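You operate a simulated robot arm through the tools that you are given. There is no shell and no other tool. Be economical: measure what you need, move in short steps, check, and stop when the job is done.

The job below is to be done with a simulated two-armed robot. You get a single attempt, and the scene is never put back.

JOB
Take the grey rag from the top of the wrapping table and lay it out flat on the small pallet.
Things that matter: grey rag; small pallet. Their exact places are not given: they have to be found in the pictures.

It is judged by the outcome, as a careful person would: the job done as asked, and still so three seconds after it is handed in. It fails if anything else is knocked over, pushed out of place, dropped, spilled or broken.

ROBOT AND FRAMES
Two 6-joint arms with two-finger parallel grippers on one trunk, on a base that drives. Base frame: it is fixed to the floor where the robot stands at the start and does not move with it; the origin is under the middle of the robot, x ahead of it, y to its left, z up. Units: mm, degrees, N and s.
The left shoulder is at the start at [60, 187, 947], the right one opposite. Places, roughly: small pallet [600, 1700, 600]. Payload 1.57 kg a hand.
The tool frame of a hand sits at the grasp point between the pads (the TCP): z along the fingers, y along the line on which they close. The tips reach 30 mm beyond it. Largest opening 110 mm; finger width 24, thickness 12; the body of the gripper, 48 by 112 mm, starts 78 mm behind the TCP.
Orientation is that of the tool frame in the base frame, as [roll, pitch, yaw] about the fixed x, y, z axes, in that order (R = Rz(yaw) Ry(pitch) Rx(roll)). With the fingers straight down and closing along the base's y, the tool's x points along the base's -x, its y along +y and its z along -z.

CONTROLS
- The arms move only by the tool drive_tool. It takes "left_commands", "right_commands" or both (then of equal length, played together; a hand with none holds still); each is a list of rows, each a list of 7 numbers: the shift along the base's x, y, z in units of 50 mm (1.0 is 50 mm), then the turn, a rotation vector about the base's x, y, z in units of 6 degrees (1.0 is 6 degrees), then the closure, from 0 (fully open) to 1 (shut). In form: [[dx, dy, dz, rx, ry, rz, fingers], ...]. A call has 1 to 12 rows; each row shifts and turns the commanded pose from where the row before left it. A call with a number of a shift or a turn outside -1 to 1 is refused whole. A row lasts 0.2 s, in which the tool goes at most 50 mm and 8.6 degrees; a call with a longer step from one row to the next is refused whole, and so is a gripper value outside its range. Where a pose cannot be reached the arm comes as near as it can. A force on the tool above 40 N (or 10 N above the force at the start of the call, whichever is more), or a blocked arm, ends the call early, and 0.2 s more pass. The fingers move at their own pace (about 153 mm/s each) and stop on an object; they squeeze with about 31 N. The grip force told is the motor's: it shows also when the fingers shut on nothing. Time passes only in rows, and 0.2 s behind the last, so rows that do not move let the fingers close. The reply holds the time, the measured pose of the TCP, the force on the tool along the base axes, the opening and the grip force, in the units named above and with some noise, with the torque about the TCP (base axes, N m) and any sound that the robot's microphone picked up.
- Cameras (640 x 400 px; columns grow to the right, rows downward): "scene" is now at [10.2, 16.4, 1480.9]; the picture's right is [0.22, -0.98, 0.00], its down [-0.79, -0.18, -0.58] and it looks along [0.57, 0.13, -0.81] (base axes); focal length 251 px, centre (320, 200). "left" rides on the left gripper at [70, -16, -141] in its tool frame; the picture's right is [0.23, 0.97, 0.00], its down [-0.85, 0.20, -0.48] and it looks along [-0.47, 0.11, 0.88] (tool axes); focal length 222 px, centre (320, 200). "right" rides on the right gripper at [70, 16, -141] in its tool frame; the picture's right is [-0.23, 0.97, 0.00], its down [-0.86, -0.20, -0.48] and it looks along [-0.47, -0.11, 0.88] (tool axes); focal length 222 px, centre (320, 200).
- grab_frame(camera): a new picture of that camera. The clock stands still meanwhile.
- slide_trunk(by): slides the trunk up (or, below 0, down) by that many mm; the arms and the scene camera ride with it, the base frame stays. It gives what a move gives, with no picture.
- roll_base(legs): drives the robot by 1 to 6 legs, each [ahead, left, turn to the left] in mm, mm and degrees, along the robot's own axes; the way and the turn of a leg run together, so that a leg with both is an arc; at most 1500 mm and 180 degrees a leg. The arms and the cameras ride along, it lands a little off, and it stops where it bumps. It gives what a move gives.
- turn_head(pan, tilt): turns the head with the scene camera to pan (to the left, within 86 degrees either way) and tilt (down, from -29 to 69), counted from straight ahead of the robot. It gives what a move gives.
- pixel_to_xyz(camera, pixels): there is no depth. For up to 12 entries [column, row, z] of the newest picture of that camera ("zoom" is the newest enlarged one), the place [x, y] in the base frame at which the ray of that pixel passes the height z, good to about 2 mm. The clock stands still meanwhile.
- zoom(camera, box): a new picture of the part [left, top, right, bottom] of that camera's present view, enlarged. The clock stands still meanwhile.
- finish_job(): hands the job in; it is judged then, once.

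Work in short steps. Measure before you move; look again where a grasp or a placing could have gone wrong, and mend it. You have 80 turns and 78 pictures in all, those below and enlarged ones among them. Open the grippers and draw the arms clear of the work before you hand the job in, unless the task says otherwise; then end with one line.

The tools are called after "Emit:" by a JSON object that holds its "name" and its "arguments". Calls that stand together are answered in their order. drive_tool: Moves the arms, as the interface text tells. Its arguments: {"type":"object","properties":{"left_commands":{"type":"array","items":{"type":"array","items":{"type":"number"}}},"right_commands":{"type":"array","items":{"type":"array","items":{"type":"number"}}}},"required":[]} The other tools are called the same way: slide_trunk (by) slides the trunk up or down; roll_base (legs) drives the base; turn_head (pan, tilt) turns the head that bears the scene camera; grab_frame (camera) takes a picture; pixel_to_xyz (camera, pixels) gives the place at which the rays of pixels pass given heights; zoom (camera, box) takes an enlarged picture of a part of a camera's view; finish_job () hands the job in.

At the start:

```text
time_s: 0.0
left_eef_pos: [410.8, 256.5, 935.4]
left_orientation: [-180.0, 0.0, -180.0]
left_contact_force: [0.9, 0.5, -0.2]
left_torque: [0.0, -0.03, 0.01]
left_finger_gap: 109.9
left_grasp_force: 0.0
right_eef_pos: [340.4, -41.5, 909.9]
right_orientation: [180.0, 0.0, -179.9]
right_contact_force: [-0.2, 0.2, -0.5]
right_torque: [-0.01, 0.0, -0.03]
right_finger_gap: 110.1
right_grasp_force: 0.1
trunk travel left (down, up): [-575.0, 415.0]
robot x, y, heading: [1.1, 1.3, -0.1]
head pan, tilt: [12.7, 54.3]
```

scene: 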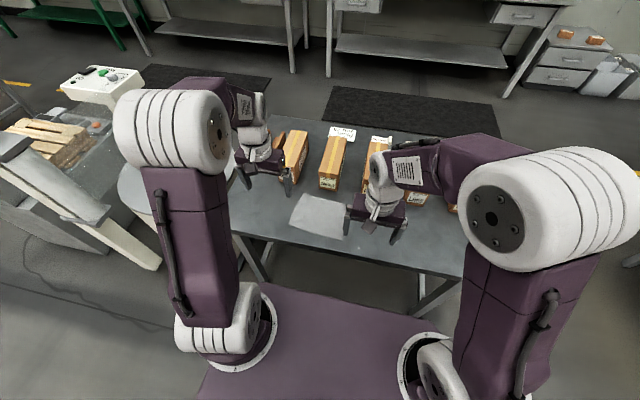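
right: 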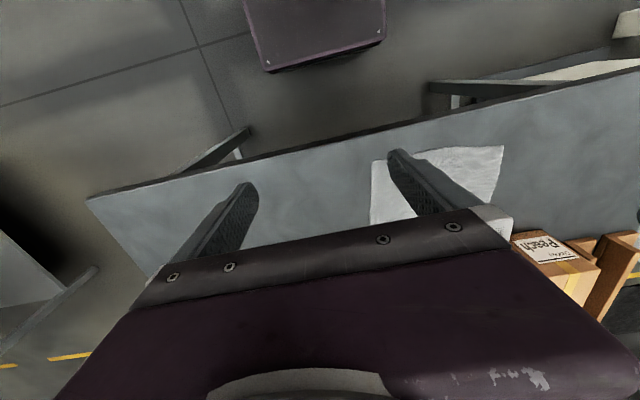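
left: 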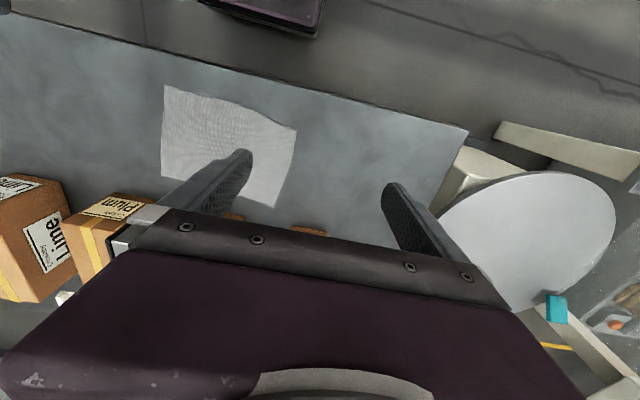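

The rag is visible in the scene around (318,216) and in the left camera around (228,145). I triangulate the table height from both views.

Emit:
{"name": "pixel_to_xyz", "arguments": {"camera": "scene", "pixels": [[303, 193, 700], [303, 193, 800], [349, 210, 700], [349, 210, 800], [288, 224, 700], [288, 224, 800], [340, 240, 700], [340, 240, 800]]}}

Emit:
{"name": "pixel_to_xyz", "arguments": {"camera": "left", "pixels": [[165, 85, 700], [165, 85, 800], [297, 128, 700], [297, 128, 800], [275, 208, 700], [275, 208, 800], [160, 175, 700], [160, 175, 800]]}}

Emit:
{"name": "turn_head", "arguments": {"pan": 60, "tilt": 35}}

Emit:
{"name": "grab_frame", "arguments": {"camera": "scene"}}

```text
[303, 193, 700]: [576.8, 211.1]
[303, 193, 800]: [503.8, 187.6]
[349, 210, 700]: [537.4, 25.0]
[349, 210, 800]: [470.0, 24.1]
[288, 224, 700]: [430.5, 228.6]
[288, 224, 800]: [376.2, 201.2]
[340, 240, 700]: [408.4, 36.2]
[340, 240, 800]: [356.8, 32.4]
```

```text
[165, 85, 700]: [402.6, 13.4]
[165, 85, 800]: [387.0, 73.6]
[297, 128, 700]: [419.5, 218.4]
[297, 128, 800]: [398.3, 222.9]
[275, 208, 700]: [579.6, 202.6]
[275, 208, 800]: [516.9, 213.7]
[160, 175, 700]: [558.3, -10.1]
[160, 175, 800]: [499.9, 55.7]
```

```text
time_s: 1.1
left_eef_pos: [410.3, 256.1, 936.1]
left_orientation: [-180.0, -0.1, 180.0]
left_contact_force: [0.6, -0.4, -0.4]
left_torque: [-0.01, 0.02, -0.02]
left_finger_gap: 109.9
left_grasp_force: 0.0
right_eef_pos: [340.0, -41.6, 909.7]
right_orientation: [180.0, 0.0, 180.0]
right_contact_force: [0.3, 0.0, -0.7]
right_torque: [0.0, 0.0, -0.01]
right_finger_gap: 109.8
right_grasp_force: 0.1
trunk travel left (down, up): [-575.0, 415.0]
robot x, y, heading: [0.8, 3.1, 0.0]
head pan, tilt: [60.0, 35.0]
```

```text
74 pictures are left
```

scene: 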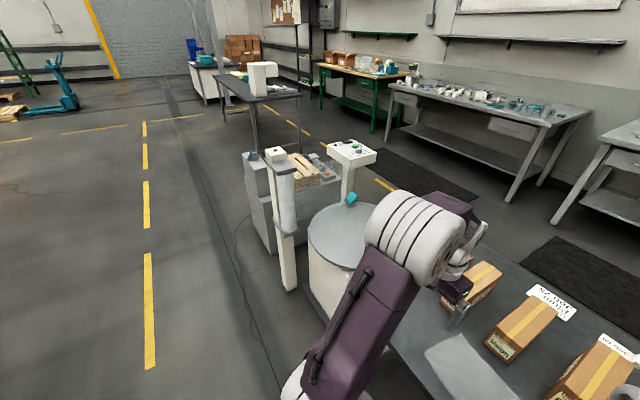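

The wooden pallet sits at around (303,168) inside a machine-like station. I zoom in on it.

Emit:
{"name": "zoom", "arguments": {"camera": "scene", "box": [230, 120, 390, 220]}}

Emit:
{"name": "zoom", "arguments": {"camera": "left", "box": [100, 60, 340, 260]}}

```text
4.00 times, centred on (310, 170) of scene
```

zoom: 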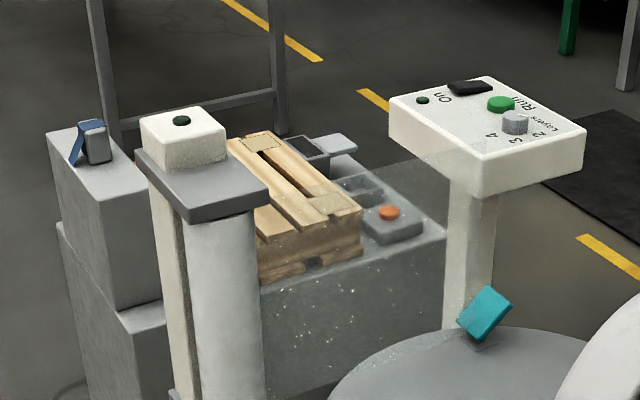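

```text
2.00 times, centred on (220, 160) of left
```

zoom: 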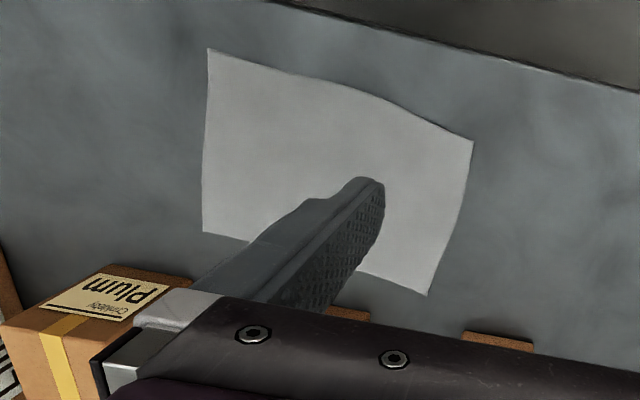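

I estimate where the pallet and its surroundings lie (assumed heights), from the zoomed picture taken first; I need to re-zoom the scene for that.

Emit:
{"name": "zoom", "arguments": {"camera": "scene", "box": [262, 140, 342, 190]}}

Emit:
{"name": "pixel_to_xyz", "arguments": {"camera": "scene", "pixels": [[287, 154, 640], [300, 153, 640], [320, 172, 640], [305, 177, 640], [298, 190, 560], [342, 178, 560], [278, 158, 800], [297, 165, 800], [286, 235, 0], [290, 290, 0], [350, 160, 800], [340, 240, 600]]}}

```text
8.00 times, centred on (302, 165) of scene
```

zoom: 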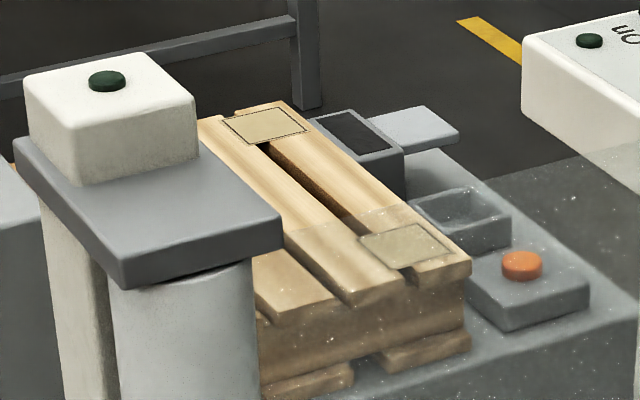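

```text
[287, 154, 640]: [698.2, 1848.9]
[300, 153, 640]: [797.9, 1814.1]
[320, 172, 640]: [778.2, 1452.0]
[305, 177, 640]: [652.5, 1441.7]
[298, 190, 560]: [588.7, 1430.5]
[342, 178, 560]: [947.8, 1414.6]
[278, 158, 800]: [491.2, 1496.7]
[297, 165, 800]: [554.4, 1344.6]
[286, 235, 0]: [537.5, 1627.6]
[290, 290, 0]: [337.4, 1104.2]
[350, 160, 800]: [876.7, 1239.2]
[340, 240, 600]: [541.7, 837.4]
```

Part of the pallet is hidden behind the mast and film. I back away and drive left to survey the pallet before picking the rag.

Emit:
{"name": "roll_base", "arguments": {"legs": [[-450, 0, 0], [0, 1500, 0]]}}

Emit:
{"name": "turn_head", "arguments": {"pan": 0, "tilt": 35}}

Emit:
{"name": "grab_frame", "arguments": {"camera": "scene"}}

```text
time_s: 10.9
left_eef_pos: [-30.5, 1758.7, 934.8]
left_orientation: [-179.9, 0.0, -179.9]
left_contact_force: [-0.9, 0.8, 0.4]
left_torque: [0.01, -0.02, -0.01]
left_finger_gap: 110.1
left_grasp_force: 0.1
right_eef_pos: [-99.0, 1460.1, 908.5]
right_orientation: [-180.0, 0.0, -180.0]
right_contact_force: [-0.2, -0.6, 0.6]
right_torque: [0.0, 0.0, 0.0]
right_finger_gap: 109.9
right_grasp_force: 0.1
trunk travel left (down, up): [-575.0, 415.0]
robot x, y, heading: [-442.3, 1503.4, -0.1]
head pan, tilt: [60.0, 35.0]
```

```text
time_s: 12.2
left_eef_pos: [-29.9, 1758.9, 935.4]
left_orientation: [180.0, -0.1, -179.9]
left_contact_force: [0.9, -0.2, 0.0]
left_torque: [0.01, 0.0, -0.02]
left_finger_gap: 110.2
left_grasp_force: 0.0
right_eef_pos: [-99.4, 1461.5, 909.0]
right_orientation: [180.0, 0.1, -179.9]
right_contact_force: [-0.3, 0.0, -0.2]
right_torque: [0.02, -0.01, -0.01]
right_finger_gap: 109.8
right_grasp_force: 0.1
trunk travel left (down, up): [-575.0, 415.0]
robot x, y, heading: [-438.6, 1498.7, 0.1]
head pan, tilt: [0.0, 35.0]
```

```text
70 pictures are left
```

scene: 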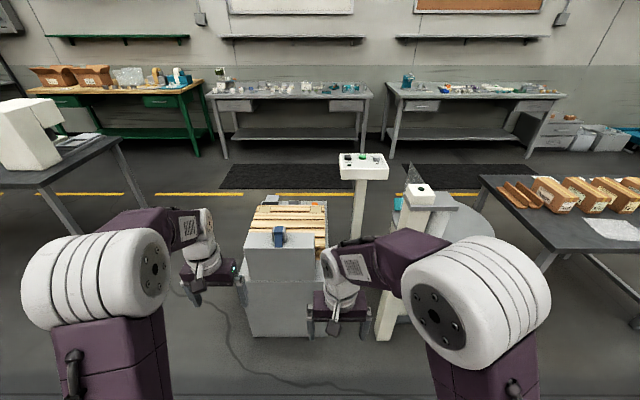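

I zoom on the pallet station from here.

Emit:
{"name": "zoom", "arguments": {"camera": "scene", "box": [220, 150, 460, 300]}}

Emit:
{"name": "grab_frame", "arguments": {"camera": "left"}}

```text
2.67 times, centred on (340, 225) of scene
```

zoom: 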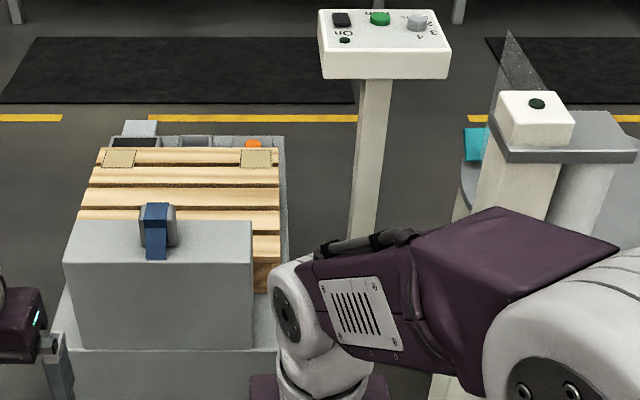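

```text
68 pictures are left
```

left: 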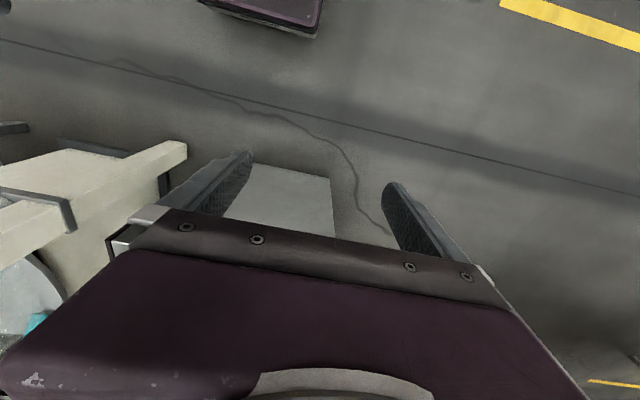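

I compute marker and edge positions of the pallet from this view at two heights for triangulation.

Emit:
{"name": "pixel_to_xyz", "arguments": {"camera": "scene", "pixels": [[316, 209.2, 500], [316, 209.2, 600], [316, 209.2, 700], [265, 209.2, 600], [258, 206, 600], [323, 205, 600], [325, 250, 600], [248, 233, 700], [313, 233, 700], [243, 250, 600], [57, 130, 750], [40, 185, 750]]}}

Emit:
{"name": "turn_head", "arguments": {"pan": 45, "tilt": 35}}

Emit:
{"name": "grab_frame", "arguments": {"camera": "scene"}}

```text
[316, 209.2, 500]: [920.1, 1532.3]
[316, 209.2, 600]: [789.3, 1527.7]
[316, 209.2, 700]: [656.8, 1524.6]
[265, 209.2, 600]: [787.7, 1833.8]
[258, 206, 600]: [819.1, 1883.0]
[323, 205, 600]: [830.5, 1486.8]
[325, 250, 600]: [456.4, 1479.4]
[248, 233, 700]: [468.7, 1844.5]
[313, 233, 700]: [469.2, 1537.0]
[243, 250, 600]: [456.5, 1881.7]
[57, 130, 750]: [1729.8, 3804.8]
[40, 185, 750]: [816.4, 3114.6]
```

```text
time_s: 13.3
left_eef_pos: [-30.7, 1757.6, 935.1]
left_orientation: [-179.9, 0.0, -180.0]
left_contact_force: [0.1, 0.2, -0.4]
left_torque: [-0.01, 0.03, 0.02]
left_finger_gap: 109.8
left_grasp_force: 0.1
right_eef_pos: [-98.8, 1460.3, 908.9]
right_orientation: [179.9, 0.0, -179.9]
right_contact_force: [-0.7, -0.2, -1.1]
right_torque: [-0.01, 0.01, 0.02]
right_finger_gap: 110.1
right_grasp_force: 0.0
trunk travel left (down, up): [-575.0, 415.0]
robot x, y, heading: [-442.8, 1497.9, 0.3]
head pan, tilt: [45.0, 35.0]
```

```text
67 pictures are left
```

scene: 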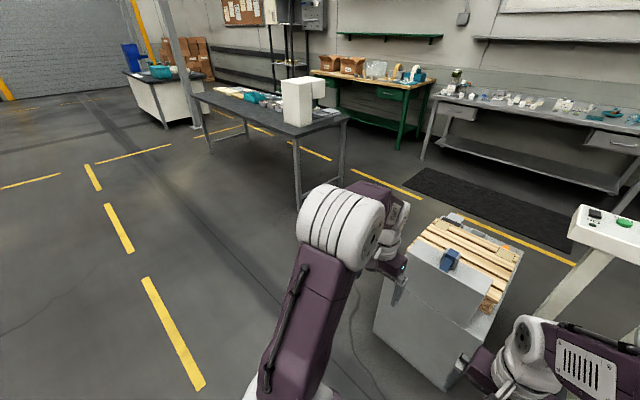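

Pallet top is at z≈600, spanning roughly x 500–830, y 1490–1880, with a cabinet on its −x side; the +y side is free, so I'll place from there. Now I return to the table, shifted so the rag is centred in front of me, and look down.

Emit:
{"name": "roll_base", "arguments": {"legs": [[0, -1378, 0], [440, 0, 0]]}}

Emit:
{"name": "turn_head", "arguments": {"pan": 0, "tilt": 60}}

Emit:
{"name": "grab_frame", "arguments": {"camera": "scene"}}

Emit:
{"name": "grab_frame", "arguments": {"camera": "left"}}

Emit:
{"name": "grab_frame", "arguments": {"camera": "right"}}

```text
time_s: 22.5
left_eef_pos: [402.3, 362.5, 935.3]
left_orientation: [-180.0, 0.0, 179.1]
left_contact_force: [-0.1, 0.7, 0.4]
left_torque: [0.02, 0.02, 0.01]
left_finger_gap: 109.9
left_grasp_force: 0.1
right_eef_pos: [329.0, 67.5, 909.7]
right_orientation: [179.9, 0.0, 179.1]
right_contact_force: [0.4, -0.6, 0.6]
right_torque: [0.02, 0.0, -0.03]
right_finger_gap: 110.0
right_grasp_force: 0.1
trunk travel left (down, up): [-575.0, 415.0]
robot x, y, heading: [-12.5, 112.4, -0.9]
head pan, tilt: [45.0, 35.0]
```

```text
time_s: 23.6
left_eef_pos: [403.0, 364.3, 936.7]
left_orientation: [-180.0, 0.0, 179.1]
left_contact_force: [0.4, 0.1, -0.1]
left_torque: [0.0, -0.01, -0.05]
left_finger_gap: 110.2
left_grasp_force: 0.1
right_eef_pos: [329.5, 66.9, 909.6]
right_orientation: [-180.0, 0.0, 179.1]
right_contact_force: [-0.3, 0.0, -0.8]
right_torque: [-0.01, -0.02, -0.01]
right_finger_gap: 109.8
right_grasp_force: 0.1
trunk travel left (down, up): [-575.0, 415.0]
robot x, y, heading: [-11.1, 113.0, -0.9]
head pan, tilt: [0.0, 60.0]
```

```text
66 pictures are left
```

scene: 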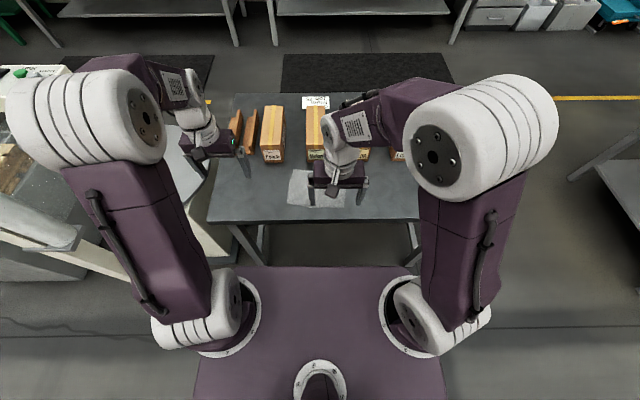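

```text
65 pictures are left
```

left: 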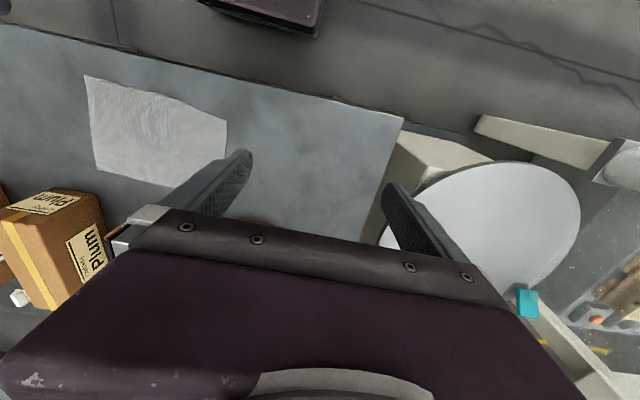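

```text
64 pictures are left
```

right: 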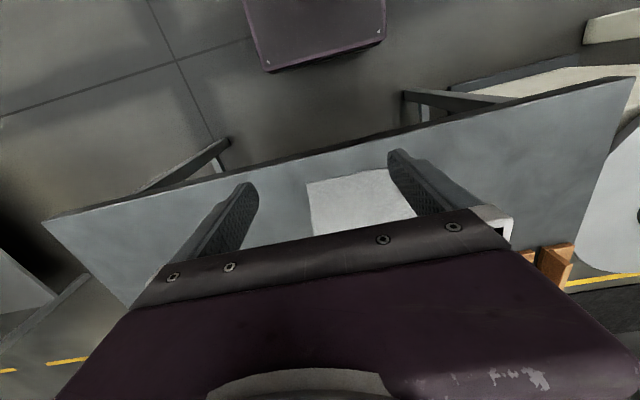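

The right hand hides the rag's right part at (325,190) in the scene; I move it right 150 mm, then measure.

Emit:
{"name": "drive_tool", "arguments": {"right_commands": [[0, -1, 0, 0, 0, 0, 0], [0, -1, 0, 0, 0, 0, 0], [0, -1, 0, 0, 0, 0, 0]]}}

Emit:
{"name": "zoom", "arguments": {"camera": "scene", "box": [240, 150, 400, 250]}}

Emit:
{"name": "grab_frame", "arguments": {"camera": "right"}}

```text
time_s: 24.4
left_eef_pos: [403.0, 362.7, 935.2]
left_orientation: [179.9, 0.0, 179.1]
left_contact_force: [-0.3, -0.5, -0.6]
left_torque: [0.03, 0.0, 0.0]
left_finger_gap: 109.8
left_grasp_force: 0.0
right_eef_pos: [328.2, -83.8, 907.7]
right_orientation: [179.9, 0.0, 179.1]
right_contact_force: [-0.3, -0.5, 0.2]
right_torque: [0.03, 0.01, 0.02]
right_finger_gap: 110.1
right_grasp_force: 0.1
trunk travel left (down, up): [-575.0, 415.0]
robot x, y, heading: [-13.2, 112.2, -1.1]
head pan, tilt: [0.0, 60.0]
```

```text
4.00 times, centred on (320, 200) of scene
```

zoom: 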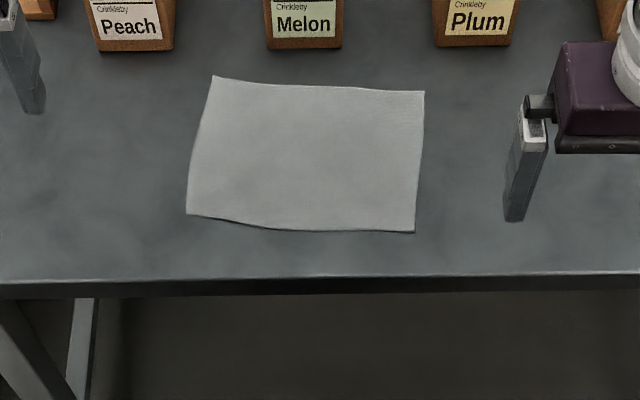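

```text
62 pictures are left
```

right: 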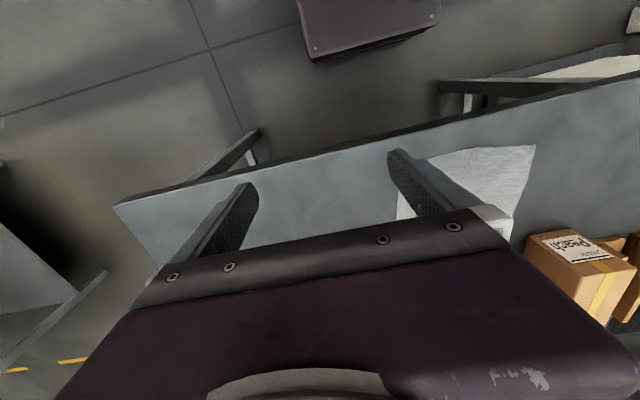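

Clear view. I triangulate the corners: NL zoom (187,214) / right (536,146) / left (226,120); NR zoom (414,232) / left (84,75).

Emit:
{"name": "pixel_to_xyz", "arguments": {"camera": "zoom", "pixels": [[187, 214, 700], [187, 214, 750], [414, 232, 700], [414, 232, 750], [213, 77, 725], [425, 91, 725], [300, 275, 725], [263, 225, 725]]}}

Emit:
{"name": "pixel_to_xyz", "arguments": {"camera": "right", "pixels": [[536, 146, 700], [536, 146, 750]]}}

Emit:
{"name": "pixel_to_xyz", "arguments": {"camera": "left", "pixels": [[226, 120, 700], [226, 120, 750], [84, 75, 700], [84, 75, 750], [97, 168, 700], [97, 168, 750]]}}

```text
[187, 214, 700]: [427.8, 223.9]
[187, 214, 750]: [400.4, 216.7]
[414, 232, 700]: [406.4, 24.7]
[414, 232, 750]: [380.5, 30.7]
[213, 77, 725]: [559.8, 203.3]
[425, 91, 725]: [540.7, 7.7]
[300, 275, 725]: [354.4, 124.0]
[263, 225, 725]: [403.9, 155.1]
```

```text
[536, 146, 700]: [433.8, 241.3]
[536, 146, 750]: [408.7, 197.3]
```

```text
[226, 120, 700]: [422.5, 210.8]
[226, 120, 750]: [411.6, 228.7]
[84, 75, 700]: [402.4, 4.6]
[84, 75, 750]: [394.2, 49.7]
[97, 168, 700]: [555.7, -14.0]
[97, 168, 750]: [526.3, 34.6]
```

Table/rag surface z≈725; rag corners NL (414,220), NR (393,28), FL (560,203), FR (541,8). I'll pinch the near edge close to both corners with fingers closing across that edge, so I first rotate the hands (~90°, cameras outward) above those points.

Emit:
{"name": "drive_tool", "arguments": {"left_commands": [[0.05, -0.288, -0.158, 0, 0, -1, 0.3], [0.05, -0.288, -0.158, 0, 0, -1, 0.62], [0.05, -0.288, -0.158, 0, 0, -1, 0.62], [0.05, -0.288, -0.158, 0, 0, -1, 0.62], [0.05, -0.288, -0.158, 0, 0, -1, 0.62], [0.05, -0.288, -0.158, 0, 0, -1, 0.62], [0.05, -0.288, -0.158, 0, 0, -1, 0.62], [0.05, -0.288, -0.158, 0, 0, -1, 0.62], [0.05, -0.288, -0.158, 0, 0, -1, 0.62], [0.05, -0.288, -0.158, 0, 0, -1, 0.62], [0.05, -0.288, -0.158, 0, 0, -1, 0.62], [0.05, -0.288, -0.158, 0, 0, -1, 0.62]], "right_commands": [[0.15, 0.228, -0.113, 0, 0, 1, 0.3], [0.15, 0.228, -0.113, 0, 0, 1, 0.62], [0.15, 0.228, -0.113, 0, 0, 1, 0.62], [0.15, 0.228, -0.113, 0, 0, 1, 0.62], [0.15, 0.228, -0.113, 0, 0, 1, 0.62], [0.15, 0.228, -0.113, 0, 0, 1, 0.62], [0.15, 0.228, -0.113, 0, 0, 1, 0.62], [0.15, 0.228, -0.113, 0, 0, 1, 0.62], [0.15, 0.228, -0.113, 0, 0, 1, 0.62], [0.15, 0.228, -0.113, 0, 0, 1, 0.62], [0.15, 0.228, -0.113, 0, 0, 1, 0.62], [0.15, 0.228, -0.113, 0, 0, 1, 0.62]]}}

Emit:
{"name": "drive_tool", "arguments": {"left_commands": [[0, 0, 0, 0, 0, -1, 0.62], [0, 0, 0, 0, 0, -1, 0.62], [0, 0, 0, 0, 0, -1, 0.62], [0, 0, 0, 0, 0, -0.85, 0.62]], "right_commands": [[0, 0, 0, 0, 0, 1, 0.62], [0, 0, 0, 0, 0, 1, 0.62], [0, 0, 0, 0, 0, 0.15, 0.62], [0, 0, 0, 0, 0, 0, 0.62]]}}

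Emit:
{"name": "grab_frame", "arguments": {"camera": "left"}}

Emit:
{"name": "grab_frame", "arguments": {"camera": "right"}}

```text
time_s: 27.0
left_eef_pos: [434.0, 189.6, 841.6]
left_orientation: [-180.0, 0.1, 107.1]
left_contact_force: [0.1, 0.0, 0.4]
left_torque: [0.03, 0.01, 0.03]
left_finger_gap: 41.7
left_grasp_force: 0.0
right_eef_pos: [418.5, 53.6, 841.1]
right_orientation: [-179.9, -0.1, -108.8]
right_contact_force: [0.4, -0.2, 0.4]
right_torque: [-0.04, 0.01, 0.03]
right_finger_gap: 41.9
right_grasp_force: 0.0
trunk travel left (down, up): [-575.0, 415.0]
robot x, y, heading: [-11.7, 114.8, -0.8]
head pan, tilt: [0.0, 60.0]
```

```text
time_s: 28.0
left_eef_pos: [434.4, 188.4, 841.0]
left_orientation: [-180.0, 0.1, 83.9]
left_contact_force: [0.9, 0.3, -0.4]
left_torque: [0.06, 0.01, -0.02]
left_finger_gap: 41.9
left_grasp_force: 0.1
right_eef_pos: [419.1, 53.7, 840.8]
right_orientation: [180.0, 0.0, -96.0]
right_contact_force: [0.4, 0.0, 0.1]
right_torque: [-0.02, -0.01, -0.02]
right_finger_gap: 41.8
right_grasp_force: 0.1
trunk travel left (down, up): [-575.0, 415.0]
robot x, y, heading: [-13.1, 115.3, -0.9]
head pan, tilt: [0.0, 60.0]
```

```text
61 pictures are left
```

left: 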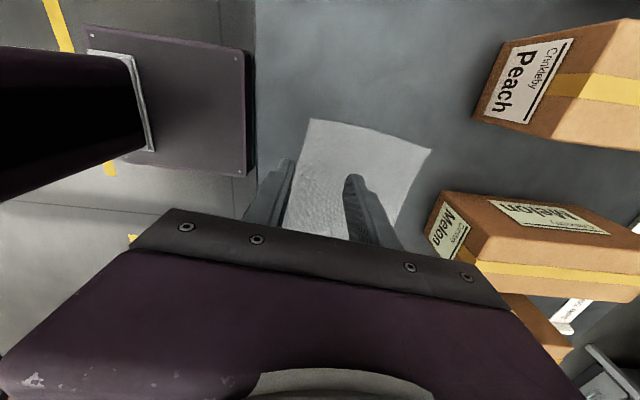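

```text
60 pictures are left
```

right: 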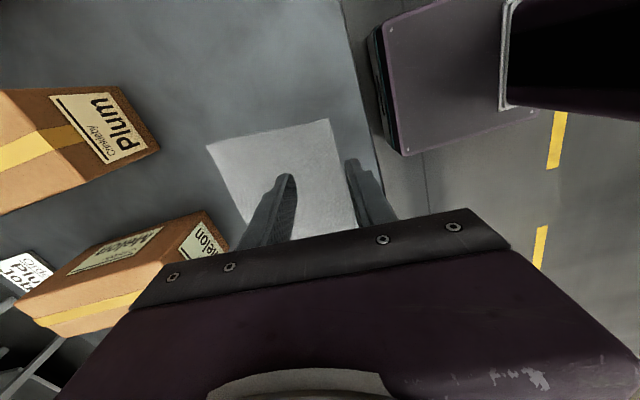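

Both hands are aligned over the near edge. I lower them 80 mm to about 6 mm above the rag.

Emit:
{"name": "drive_tool", "arguments": {"left_commands": [[0, 0, -0.5, 0, 0, 0, 0.62], [0, 0, -0.5, 0, 0, 0, 0.62], [0, 0, -0.4, 0, 0, 0, 0.62], [0, 0, -0.2, 0, 0, 0, 0.62]], "right_commands": [[0, 0, -0.5, 0, 0, 0, 0.62], [0, 0, -0.5, 0, 0, 0, 0.62], [0, 0, -0.4, 0, 0, 0, 0.62], [0, 0, -0.2, 0, 0, 0, 0.62]]}}

Emit:
{"name": "zoom", "arguments": {"camera": "left", "box": [200, 100, 440, 260]}}

Emit:
{"name": "zoom", "arguments": {"camera": "right", "box": [200, 100, 440, 260]}}

```text
time_s: 29.0
left_eef_pos: [433.2, 190.8, 760.8]
left_orientation: [179.9, 0.1, 84.0]
left_contact_force: [0.6, 0.1, 0.1]
left_torque: [-0.01, 0.02, -0.01]
left_finger_gap: 41.8
left_grasp_force: 0.1
right_eef_pos: [420.8, 54.6, 761.5]
right_orientation: [180.0, -0.1, -96.1]
right_contact_force: [0.4, -0.8, -0.1]
right_torque: [-0.02, 0.06, -0.01]
right_finger_gap: 41.7
right_grasp_force: 0.0
trunk travel left (down, up): [-575.0, 415.0]
robot x, y, heading: [-10.9, 115.9, -0.8]
head pan, tilt: [0.0, 60.0]
```

```text
2.50 times, centred on (320, 180) of left
```

zoom: 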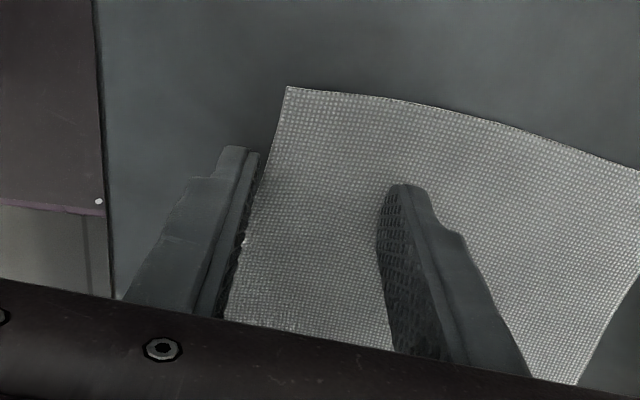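

```text
2.50 times, centred on (320, 180) of right
```

zoom: 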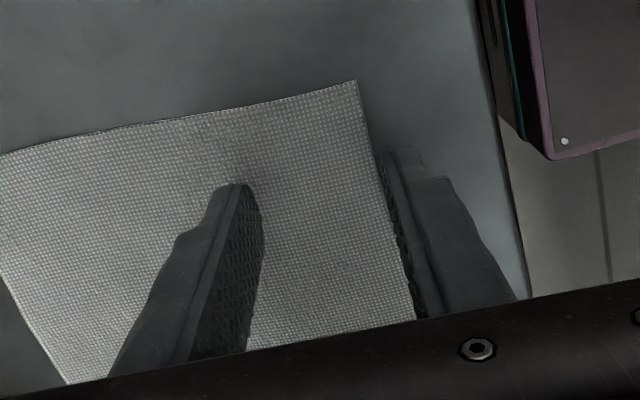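

The outer fingers sit just off the edge; I shift 10 mm inward, lower the last ~6 mm, and close while staying at the surface.

Emit:
{"name": "drive_tool", "arguments": {"left_commands": [[0.2, -0.02, 0, 0, 0, 0, 0.62], [0, 0, -0.1, 0, 0, 0, 0.62], [0, 0, -0.02, 0, 0, 0, 0.62]], "right_commands": [[0.2, -0.02, 0, 0, 0, 0, 0.62], [0, 0, -0.1, 0, 0, 0, 0.62], [0, 0, -0.03, 0, 0, 0, 0.62]]}}

Emit:
{"name": "drive_tool", "arguments": {"left_commands": [[0, 0, 0, 0, 0, 0, 0.8], [0, 0, 0, 0, 0, 0, 1], [0, 0, 0, 0, 0, 0, 1], [0, 0, 0, 0, 0, 0, 1]], "right_commands": [[0, 0, 0, 0, 0, 0, 0.8], [0, 0, 0, 0, 0, 0, 1], [0, 0, 0, 0, 0, 0, 1], [0, 0, 0, 0, 0, 0, 1]]}}

Emit:
{"name": "zoom", "arguments": {"camera": "left", "box": [200, 100, 440, 260]}}

Emit:
{"name": "zoom", "arguments": {"camera": "right", "box": [200, 100, 440, 260]}}

```text
time_s: 29.8
left_eef_pos: [443.1, 187.9, 755.6]
left_orientation: [-180.0, 0.1, 83.9]
left_contact_force: [-0.2, -0.8, 0.5]
left_torque: [-0.03, -0.03, -0.03]
left_finger_gap: 41.9
left_grasp_force: 0.0
right_eef_pos: [429.0, 52.8, 755.5]
right_orientation: [180.0, -0.1, -95.9]
right_contact_force: [0.2, 0.0, -0.3]
right_torque: [0.0, -0.01, -0.03]
right_finger_gap: 41.8
right_grasp_force: 0.0
trunk travel left (down, up): [-575.0, 415.0]
robot x, y, heading: [-13.2, 111.8, -0.9]
head pan, tilt: [0.0, 60.0]
```

```text
time_s: 30.8
left_eef_pos: [441.7, 188.6, 754.8]
left_orientation: [179.9, 0.1, 84.0]
left_contact_force: [-0.3, -0.1, 0.9]
left_torque: [-0.01, -0.01, 0.02]
left_finger_gap: 0.0
left_grasp_force: 20.8
right_eef_pos: [429.5, 53.3, 755.4]
right_orientation: [-180.0, 0.0, -96.1]
right_contact_force: [-0.2, -0.5, -0.7]
right_torque: [-0.02, 0.0, -0.01]
right_finger_gap: 0.0
right_grasp_force: 21.1
trunk travel left (down, up): [-575.0, 415.0]
robot x, y, heading: [-14.0, 113.3, -1.1]
head pan, tilt: [0.0, 60.0]
```

```text
2.50 times, centred on (320, 180) of left
```

zoom: 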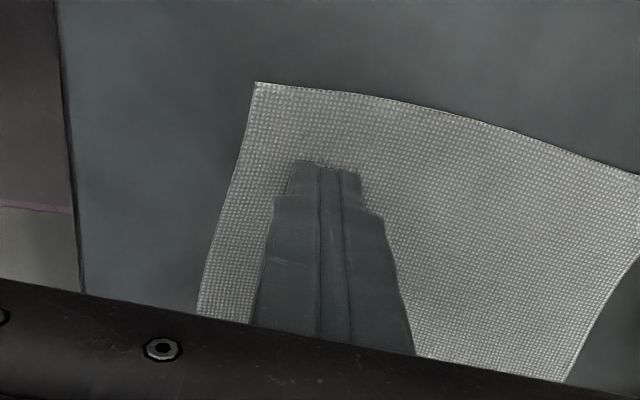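

```text
2.50 times, centred on (320, 180) of right
```

zoom: 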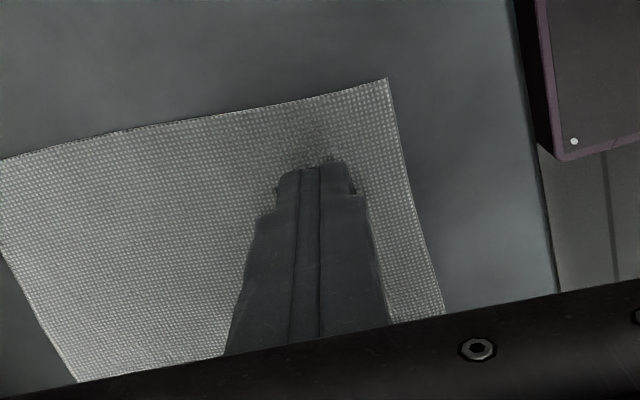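

Gap reads 0 with little visible gathering. I lift 25 mm to test whether the rag follows.

Emit:
{"name": "drive_tool", "arguments": {"left_commands": [[0, 0, 0.2, 0, 0, 0, 1], [0, 0, 0.3, 0, 0, 0, 1]], "right_commands": [[0, 0, 0.2, 0, 0, 0, 1], [0, 0, 0.3, 0, 0, 0, 1]]}}

Emit:
{"name": "zoom", "arguments": {"camera": "left", "box": [200, 100, 440, 260]}}

Emit:
{"name": "zoom", "arguments": {"camera": "scene", "box": [240, 130, 400, 230]}}

```text
time_s: 31.4
left_eef_pos: [442.1, 189.7, 780.3]
left_orientation: [180.0, 0.0, 84.0]
left_contact_force: [1.2, 0.4, 0.7]
left_torque: [0.02, 0.0, -0.01]
left_finger_gap: 0.2
left_grasp_force: 21.8
right_eef_pos: [428.6, 52.7, 779.8]
right_orientation: [180.0, 0.0, -96.1]
right_contact_force: [-0.6, 0.6, -0.3]
right_torque: [-0.03, -0.02, -0.03]
right_finger_gap: 0.3
right_grasp_force: 21.8
trunk travel left (down, up): [-575.0, 415.0]
robot x, y, heading: [-8.3, 114.4, -0.8]
head pan, tilt: [0.0, 60.0]
```

```text
2.50 times, centred on (320, 180) of left
```

zoom: 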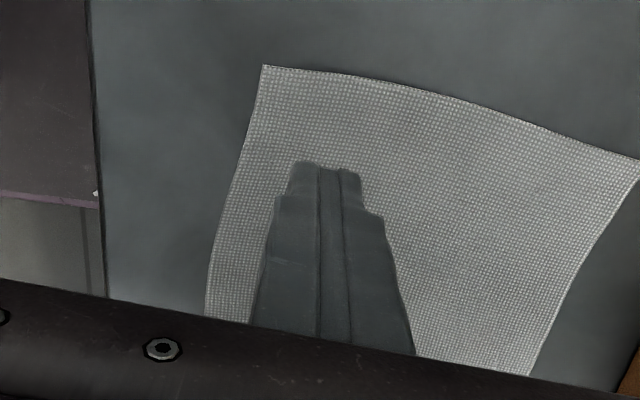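

```text
4.00 times, centred on (320, 180) of scene
```

zoom: 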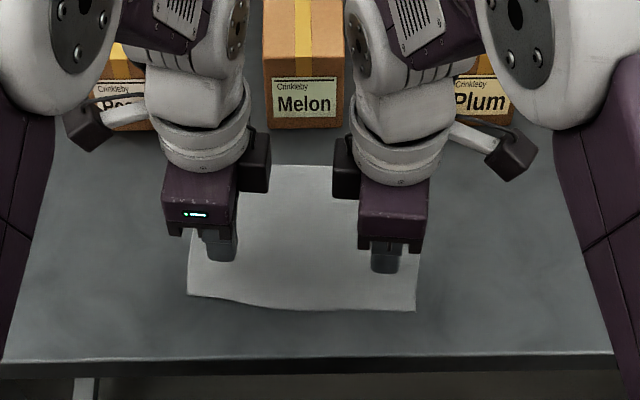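

The rag didn't follow; the tips only hovered. I reopen, descend to light contact in ~1 mm steps to find the surface.

Emit:
{"name": "drive_tool", "arguments": {"left_commands": [[0, 0, 0, 0, 0, 0, 0.62], [0, 0, -0.3, 0, 0, 0, 0.62], [0, 0, -0.2, 0, 0, 0, 0.62], [0, 0, -0.02, 0, 0, 0, 0.62], [0, 0, 0, 0, 0, 0, 0.62]], "right_commands": [[0, 0, 0, 0, 0, 0, 0.62], [0, 0, -0.3, 0, 0, 0, 0.62], [0, 0, -0.2, 0, 0, 0, 0.62], [0, 0, -0.02, 0, 0, 0, 0.62], [0, 0, 0, 0, 0, 0, 0.62]]}}

Emit:
{"name": "drive_tool", "arguments": {"left_commands": [[0, 0, -0.03, 0, 0, 0, 0.62], [0, 0, 0, 0, 0, 0, 0.62]], "right_commands": [[0, 0, -0.03, 0, 0, 0, 0.62], [0, 0, 0, 0, 0, 0, 0.62]]}}

```text
time_s: 32.6
left_eef_pos: [443.3, 188.2, 754.5]
left_orientation: [180.0, 0.1, 84.0]
left_contact_force: [-0.9, -0.2, -0.6]
left_torque: [0.0, -0.01, -0.01]
left_finger_gap: 41.6
left_grasp_force: 0.1
right_eef_pos: [428.5, 51.8, 753.4]
right_orientation: [180.0, 0.0, -96.0]
right_contact_force: [0.7, 0.0, -0.5]
right_torque: [0.0, 0.0, 0.03]
right_finger_gap: 41.5
right_grasp_force: 0.1
trunk travel left (down, up): [-575.0, 415.0]
robot x, y, heading: [-11.4, 113.2, -0.8]
head pan, tilt: [0.0, 60.0]
```

```text
time_s: 33.2
left_eef_pos: [441.5, 189.4, 752.4]
left_orientation: [-179.9, 0.0, 84.1]
left_contact_force: [0.0, 0.0, -0.5]
left_torque: [-0.02, 0.03, -0.03]
left_finger_gap: 41.5
left_grasp_force: 0.2
right_eef_pos: [428.7, 52.8, 752.0]
right_orientation: [-180.0, -0.1, -96.0]
right_contact_force: [0.0, 0.8, 0.7]
right_torque: [-0.04, -0.01, 0.0]
right_finger_gap: 41.8
right_grasp_force: 0.0
trunk travel left (down, up): [-575.0, 415.0]
robot x, y, heading: [-11.2, 112.5, -1.0]
head pan, tilt: [0.0, 60.0]
```

Still no contact at tip z≈722; I continue down in 1 mm steps.

Emit:
{"name": "drive_tool", "arguments": {"left_commands": [[0, 0, -0.02, 0, 0, 0, 0.62], [0, 0, -0.02, 0, 0, 0, 0.62], [0, 0, 0, 0, 0, 0, 0.62]], "right_commands": [[0, 0, -0.02, 0, 0, 0, 0.62], [0, 0, -0.02, 0, 0, 0, 0.62], [0, 0, 0, 0, 0, 0, 0.62]]}}

Emit:
{"name": "zoom", "arguments": {"camera": "left", "box": [240, 120, 400, 240]}}

```text
time_s: 34.0
left_eef_pos: [442.9, 188.4, 751.3]
left_orientation: [179.8, -0.1, 84.0]
left_contact_force: [0.2, 0.6, 3.7]
left_torque: [0.02, 0.08, 0.0]
left_finger_gap: 41.2
left_grasp_force: 0.0
right_eef_pos: [429.2, 51.7, 751.4]
right_orientation: [-180.0, 0.0, -96.0]
right_contact_force: [-0.4, -3.0, 14.5]
right_torque: [-0.01, 0.29, 0.02]
right_finger_gap: 41.8
right_grasp_force: 0.1
trunk travel left (down, up): [-575.0, 415.0]
robot x, y, heading: [-13.1, 114.1, -0.7]
head pan, tilt: [0.0, 60.0]
```

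```text
3.33 times, centred on (320, 180) of left
```

zoom: 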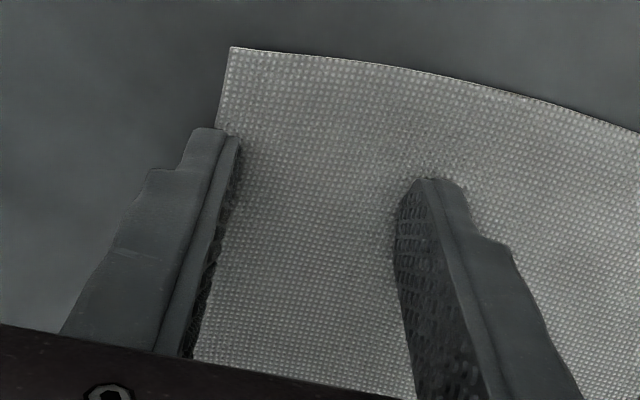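

Contact now (left 3.7 N, right 14.5 N). I close here with a hair of extra pressure on the left.

Emit:
{"name": "drive_tool", "arguments": {"left_commands": [[0, 0, -0.01, 0, 0, 0, 0.75], [0, 0, 0, 0, 0, 0, 0.9], [0, 0, 0, 0, 0, 0, 1], [0, 0, 0, 0, 0, 0, 1]], "right_commands": [[0, 0, 0, 0, 0, 0, 0.75], [0, 0, 0, 0, 0, 0, 0.9], [0, 0, 0, 0, 0, 0, 1], [0, 0, 0, 0, 0, 0, 1]]}}

Emit:
{"name": "zoom", "arguments": {"camera": "left", "box": [200, 100, 440, 260]}}

Emit:
{"name": "zoom", "arguments": {"camera": "right", "box": [200, 100, 440, 260]}}

```text
time_s: 35.0
left_eef_pos: [440.9, 190.2, 751.2]
left_orientation: [179.8, -0.1, 84.0]
left_contact_force: [-1.1, -1.7, 12.6]
left_torque: [-0.06, 0.11, 0.0]
left_finger_gap: 5.0
left_grasp_force: 25.2
right_eef_pos: [428.0, 51.6, 750.9]
right_orientation: [-179.7, 0.1, -95.9]
right_contact_force: [0.6, 1.8, 11.8]
right_torque: [0.07, 0.05, -0.01]
right_finger_gap: 2.9
right_grasp_force: 23.8
trunk travel left (down, up): [-575.0, 415.0]
robot x, y, heading: [-11.6, 114.2, -0.9]
head pan, tilt: [0.0, 60.0]
```

```text
2.50 times, centred on (320, 180) of left
```

zoom: 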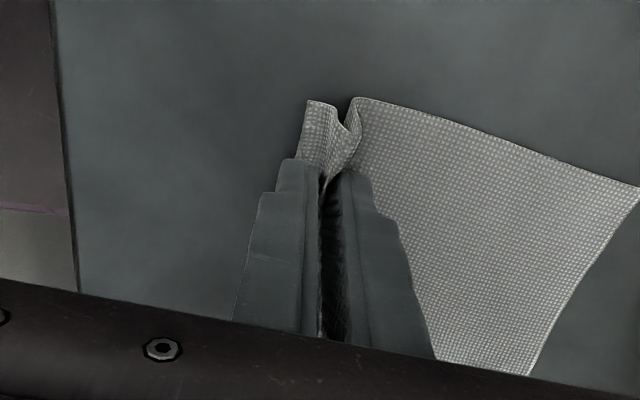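

```text
2.50 times, centred on (320, 180) of right
```

zoom: 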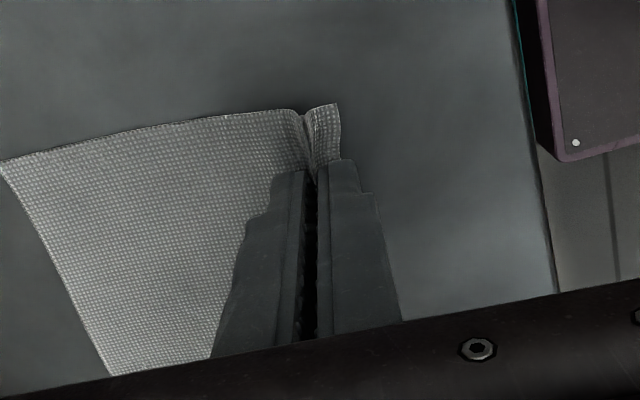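

Both hands pinch a clean ridge (gaps 5 and 3 mm). I lift slowly, then look.

Emit:
{"name": "drive_tool", "arguments": {"left_commands": [[0, 0, 0.2, 0, 0, 0, 1], [0, 0, 0.4, 0, 0, 0, 1], [0, 0, 0.5, 0, 0, 0, 1], [0, 0, 0.5, 0, 0, 0, 1], [0, 0, 0.5, 0, 0, 0, 1], [0, 0, 0.5, 0, 0, 0, 1], [0, 0, 0.5, 0, 0, 0, 1], [0, 0, 0.5, 0, 0, 0, 1]], "right_commands": [[0, 0, 0.2, 0, 0, 0, 1], [0, 0, 0.4, 0, 0, 0, 1], [0, 0, 0.5, 0, 0, 0, 1], [0, 0, 0.5, 0, 0, 0, 1], [0, 0, 0.5, 0, 0, 0, 1], [0, 0, 0.5, 0, 0, 0, 1], [0, 0, 0.5, 0, 0, 0, 1], [0, 0, 0.5, 0, 0, 0, 1]]}}

Emit:
{"name": "zoom", "arguments": {"camera": "scene", "box": [220, 110, 420, 235]}}

Emit:
{"name": "grab_frame", "arguments": {"camera": "left"}}

```text
time_s: 36.8
left_eef_pos: [442.2, 189.9, 929.6]
left_orientation: [-179.9, 0.1, 84.0]
left_contact_force: [-0.4, -3.1, 0.2]
left_torque: [-0.09, 0.01, 0.01]
left_finger_gap: 2.2
left_grasp_force: 23.7
right_eef_pos: [427.8, 52.5, 930.3]
right_orientation: [-179.9, 0.0, -96.0]
right_contact_force: [0.1, 2.2, -0.1]
right_torque: [0.06, -0.05, -0.01]
right_finger_gap: 2.6
right_grasp_force: 24.2
trunk travel left (down, up): [-575.0, 415.0]
robot x, y, heading: [-12.8, 114.8, -1.0]
head pan, tilt: [0.0, 60.0]
```

```text
3.20 times, centred on (320, 172) of scene
```

zoom: 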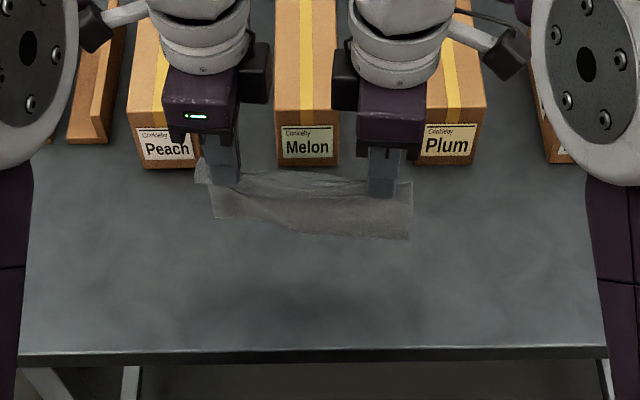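

```text
49 pictures are left
```

left: 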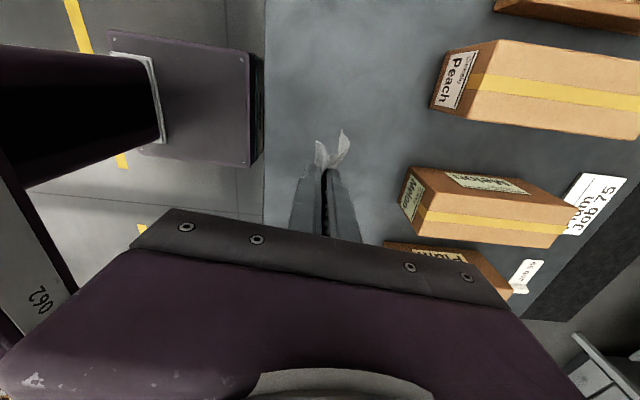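

The rag hangs from both hands, taut. I check how far the base extends forward, using the purple plate visible in the left picture, before planning the drive.

Emit:
{"name": "pixel_to_xyz", "arguments": {"camera": "left", "pixels": [[250, 150, 100], [250, 150, 300], [250, 150, 500], [250, 60, 300], [265, 60, 725]]}}

Emit:
{"name": "roll_base", "arguments": {"legs": [[-480, 0, 0], [0, 1200, 0], [0, 1100, 0]]}}

Emit:
{"name": "turn_head", "arguments": {"pan": 0, "tilt": 30}}

Emit:
{"name": "grab_frame", "arguments": {"camera": "scene"}}

```text
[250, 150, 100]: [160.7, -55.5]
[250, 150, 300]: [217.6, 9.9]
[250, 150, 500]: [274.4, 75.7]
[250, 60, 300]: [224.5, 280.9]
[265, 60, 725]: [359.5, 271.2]
```

```text
time_s: 50.6
left_eef_pos: [2.4, 2499.9, 929.9]
left_orientation: [-180.0, 0.2, 83.9]
left_contact_force: [0.0, -2.0, 0.1]
left_torque: [-0.05, 0.01, 0.01]
left_finger_gap: 2.4
left_grasp_force: 23.7
right_eef_pos: [-13.4, 2361.1, 929.9]
right_orientation: [180.0, 0.1, -96.1]
right_contact_force: [1.1, 1.6, -0.1]
right_torque: [0.03, -0.01, 0.01]
right_finger_gap: 2.6
right_grasp_force: 24.2
trunk travel left (down, up): [-575.0, 415.0]
robot x, y, heading: [-453.0, 2425.9, -0.9]
head pan, tilt: [0.0, 60.0]
```

```text
time_s: 51.5
left_eef_pos: [3.2, 2499.9, 930.6]
left_orientation: [-179.9, 0.1, 84.0]
left_contact_force: [0.4, -1.5, 0.2]
left_torque: [-0.04, 0.02, 0.02]
left_finger_gap: 2.1
left_grasp_force: 23.6
right_eef_pos: [-12.0, 2361.5, 930.1]
right_orientation: [-179.9, -0.1, -96.0]
right_contact_force: [0.2, 2.3, -0.1]
right_torque: [0.06, 0.02, 0.01]
right_finger_gap: 2.6
right_grasp_force: 25.0
trunk travel left (down, up): [-575.0, 415.0]
robot x, y, heading: [-452.7, 2424.2, -0.8]
head pan, tilt: [0.0, 30.0]
```

```text
48 pictures are left
```

scene: 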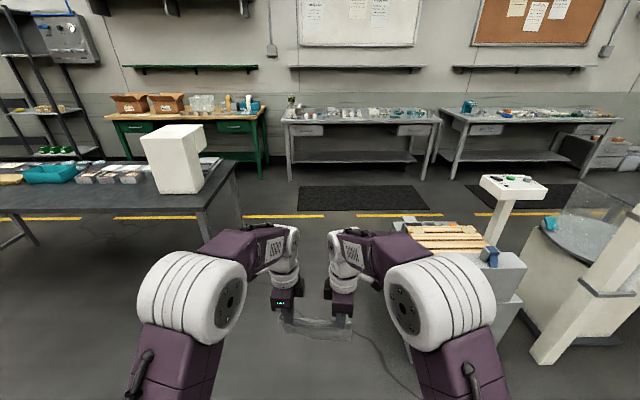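

The way ahead is clear; the desk is far to the left. I drive ahead 1100 mm and turn right ~89°, then look at the pallet.

Emit:
{"name": "roll_base", "arguments": {"legs": [[1100, 0, 0], [0, 0, -89.2]]}}

Emit:
{"name": "turn_head", "arguments": {"pan": 0, "tilt": 50}}

Emit:
{"name": "grab_frame", "arguments": {"camera": "scene"}}

```text
time_s: 60.9
left_eef_pos: [711.2, 1939.7, 930.5]
left_orientation: [-180.0, 0.2, -6.4]
left_contact_force: [-1.8, 0.5, -0.8]
left_torque: [0.03, 0.08, 0.06]
left_finger_gap: 2.4
left_grasp_force: 23.6
right_eef_pos: [575.7, 1956.2, 929.3]
right_orientation: [180.0, 0.0, 173.6]
right_contact_force: [2.2, -0.6, -0.3]
right_torque: [-0.01, -0.07, 0.02]
right_finger_gap: 2.8
right_grasp_force: 23.6
trunk travel left (down, up): [-575.0, 415.0]
robot x, y, heading: [640.8, 2396.6, -91.5]
head pan, tilt: [0.0, 30.0]
```

```text
time_s: 61.8
left_eef_pos: [711.9, 1939.8, 930.2]
left_orientation: [-179.9, 0.1, -6.4]
left_contact_force: [-1.2, 0.2, -1.0]
left_torque: [0.01, 0.04, 0.01]
left_finger_gap: 2.3
left_grasp_force: 24.0
right_eef_pos: [576.2, 1956.2, 930.0]
right_orientation: [-180.0, 0.0, 173.6]
right_contact_force: [2.5, 0.8, -0.3]
right_torque: [0.0, -0.07, 0.01]
right_finger_gap: 2.7
right_grasp_force: 24.5
trunk travel left (down, up): [-575.0, 415.0]
robot x, y, heading: [640.3, 2394.8, -91.3]
head pan, tilt: [0.0, 50.0]
```

```text
47 pictures are left
```

scene: 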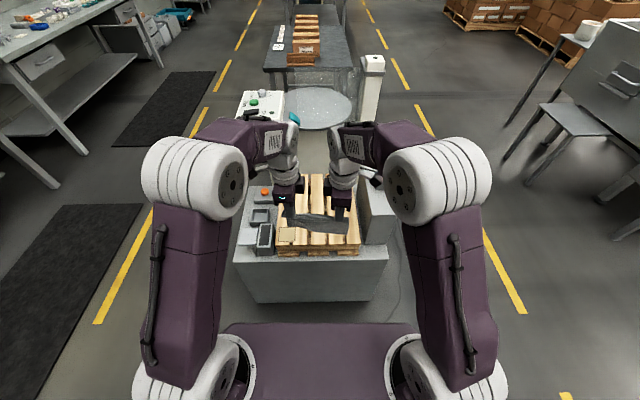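

Good view from the +y side. I zoom on the pallet to measure its edges from here.

Emit:
{"name": "zoom", "arguments": {"camera": "scene", "box": [220, 150, 420, 275]}}

Emit:
{"name": "pixel_to_xyz", "arguments": {"camera": "zoom", "pixels": [[175, 325, 600], [455, 325, 600], [430, 80, 600], [235, 80, 600], [175, 325, 560], [460, 300, 700], [50, 380, 500], [130, 305, 550], [300, 325, 600]]}}

Emit:
{"name": "grab_frame", "arguments": {"camera": "left"}}

Emit:
{"name": "grab_frame", "arguments": {"camera": "right"}}

```text
3.20 times, centred on (320, 212) of scene
```

zoom: 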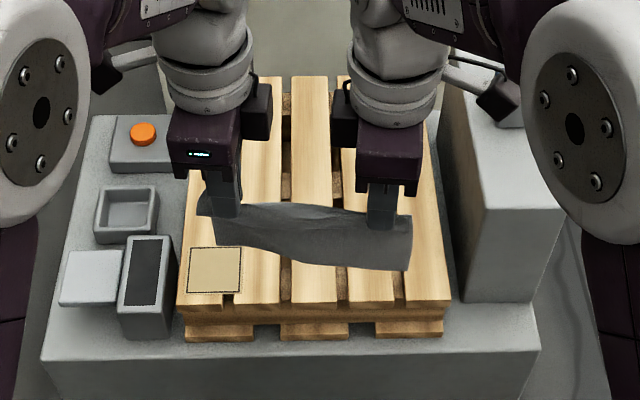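

```text
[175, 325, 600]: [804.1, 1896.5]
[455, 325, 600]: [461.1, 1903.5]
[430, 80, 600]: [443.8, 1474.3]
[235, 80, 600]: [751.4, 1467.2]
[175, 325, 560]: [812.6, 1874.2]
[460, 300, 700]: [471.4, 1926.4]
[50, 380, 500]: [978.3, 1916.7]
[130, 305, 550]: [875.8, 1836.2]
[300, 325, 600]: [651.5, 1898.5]
```

```text
45 pictures are left
```

left: 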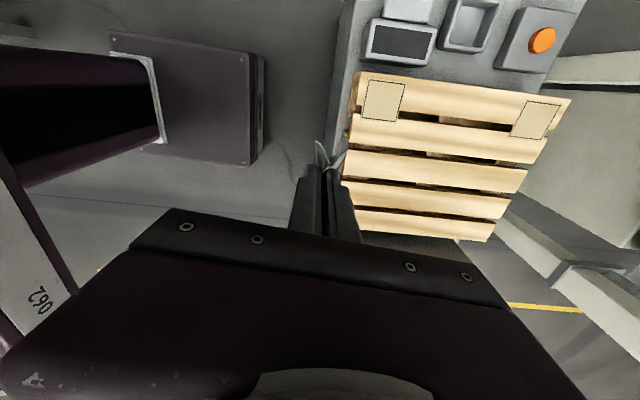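

```text
44 pictures are left
```

right: 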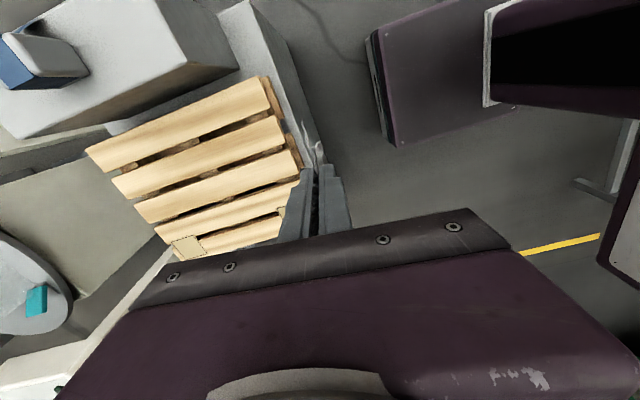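

I triangulate the pallet top using the near marker: zoom (215,270) vs left (384,100), and its corners.

Emit:
{"name": "pixel_to_xyz", "arguments": {"camera": "zoom", "pixels": [[215, 270, 550], [215, 270, 600], [215, 270, 650], [180, 303, 600], [450, 300, 600], [437, 165, 600]]}}

Emit:
{"name": "pixel_to_xyz", "arguments": {"camera": "left", "pixels": [[384, 100, 550], [384, 100, 600], [384, 100, 650], [360, 72, 600], [572, 98, 600], [490, 240, 600]]}}

Emit:
{"name": "pixel_to_xyz", "arguments": {"camera": "right", "pixels": [[265, 76, 600], [87, 152, 600], [187, 245, 600], [240, 60, 650], [240, 60, 750], [130, 110, 600]]}}

```text
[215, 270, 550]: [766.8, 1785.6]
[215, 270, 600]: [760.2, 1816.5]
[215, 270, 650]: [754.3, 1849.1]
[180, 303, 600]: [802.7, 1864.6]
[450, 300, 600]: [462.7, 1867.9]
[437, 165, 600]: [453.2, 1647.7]
```

```text
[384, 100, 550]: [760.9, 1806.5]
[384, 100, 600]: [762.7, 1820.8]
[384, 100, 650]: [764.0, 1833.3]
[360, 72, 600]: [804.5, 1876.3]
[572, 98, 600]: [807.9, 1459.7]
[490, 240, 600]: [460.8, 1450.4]
```

```text
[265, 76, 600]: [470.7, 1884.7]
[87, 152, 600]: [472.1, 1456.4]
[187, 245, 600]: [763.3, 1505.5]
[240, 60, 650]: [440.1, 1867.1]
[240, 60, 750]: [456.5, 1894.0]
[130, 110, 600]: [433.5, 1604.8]
```

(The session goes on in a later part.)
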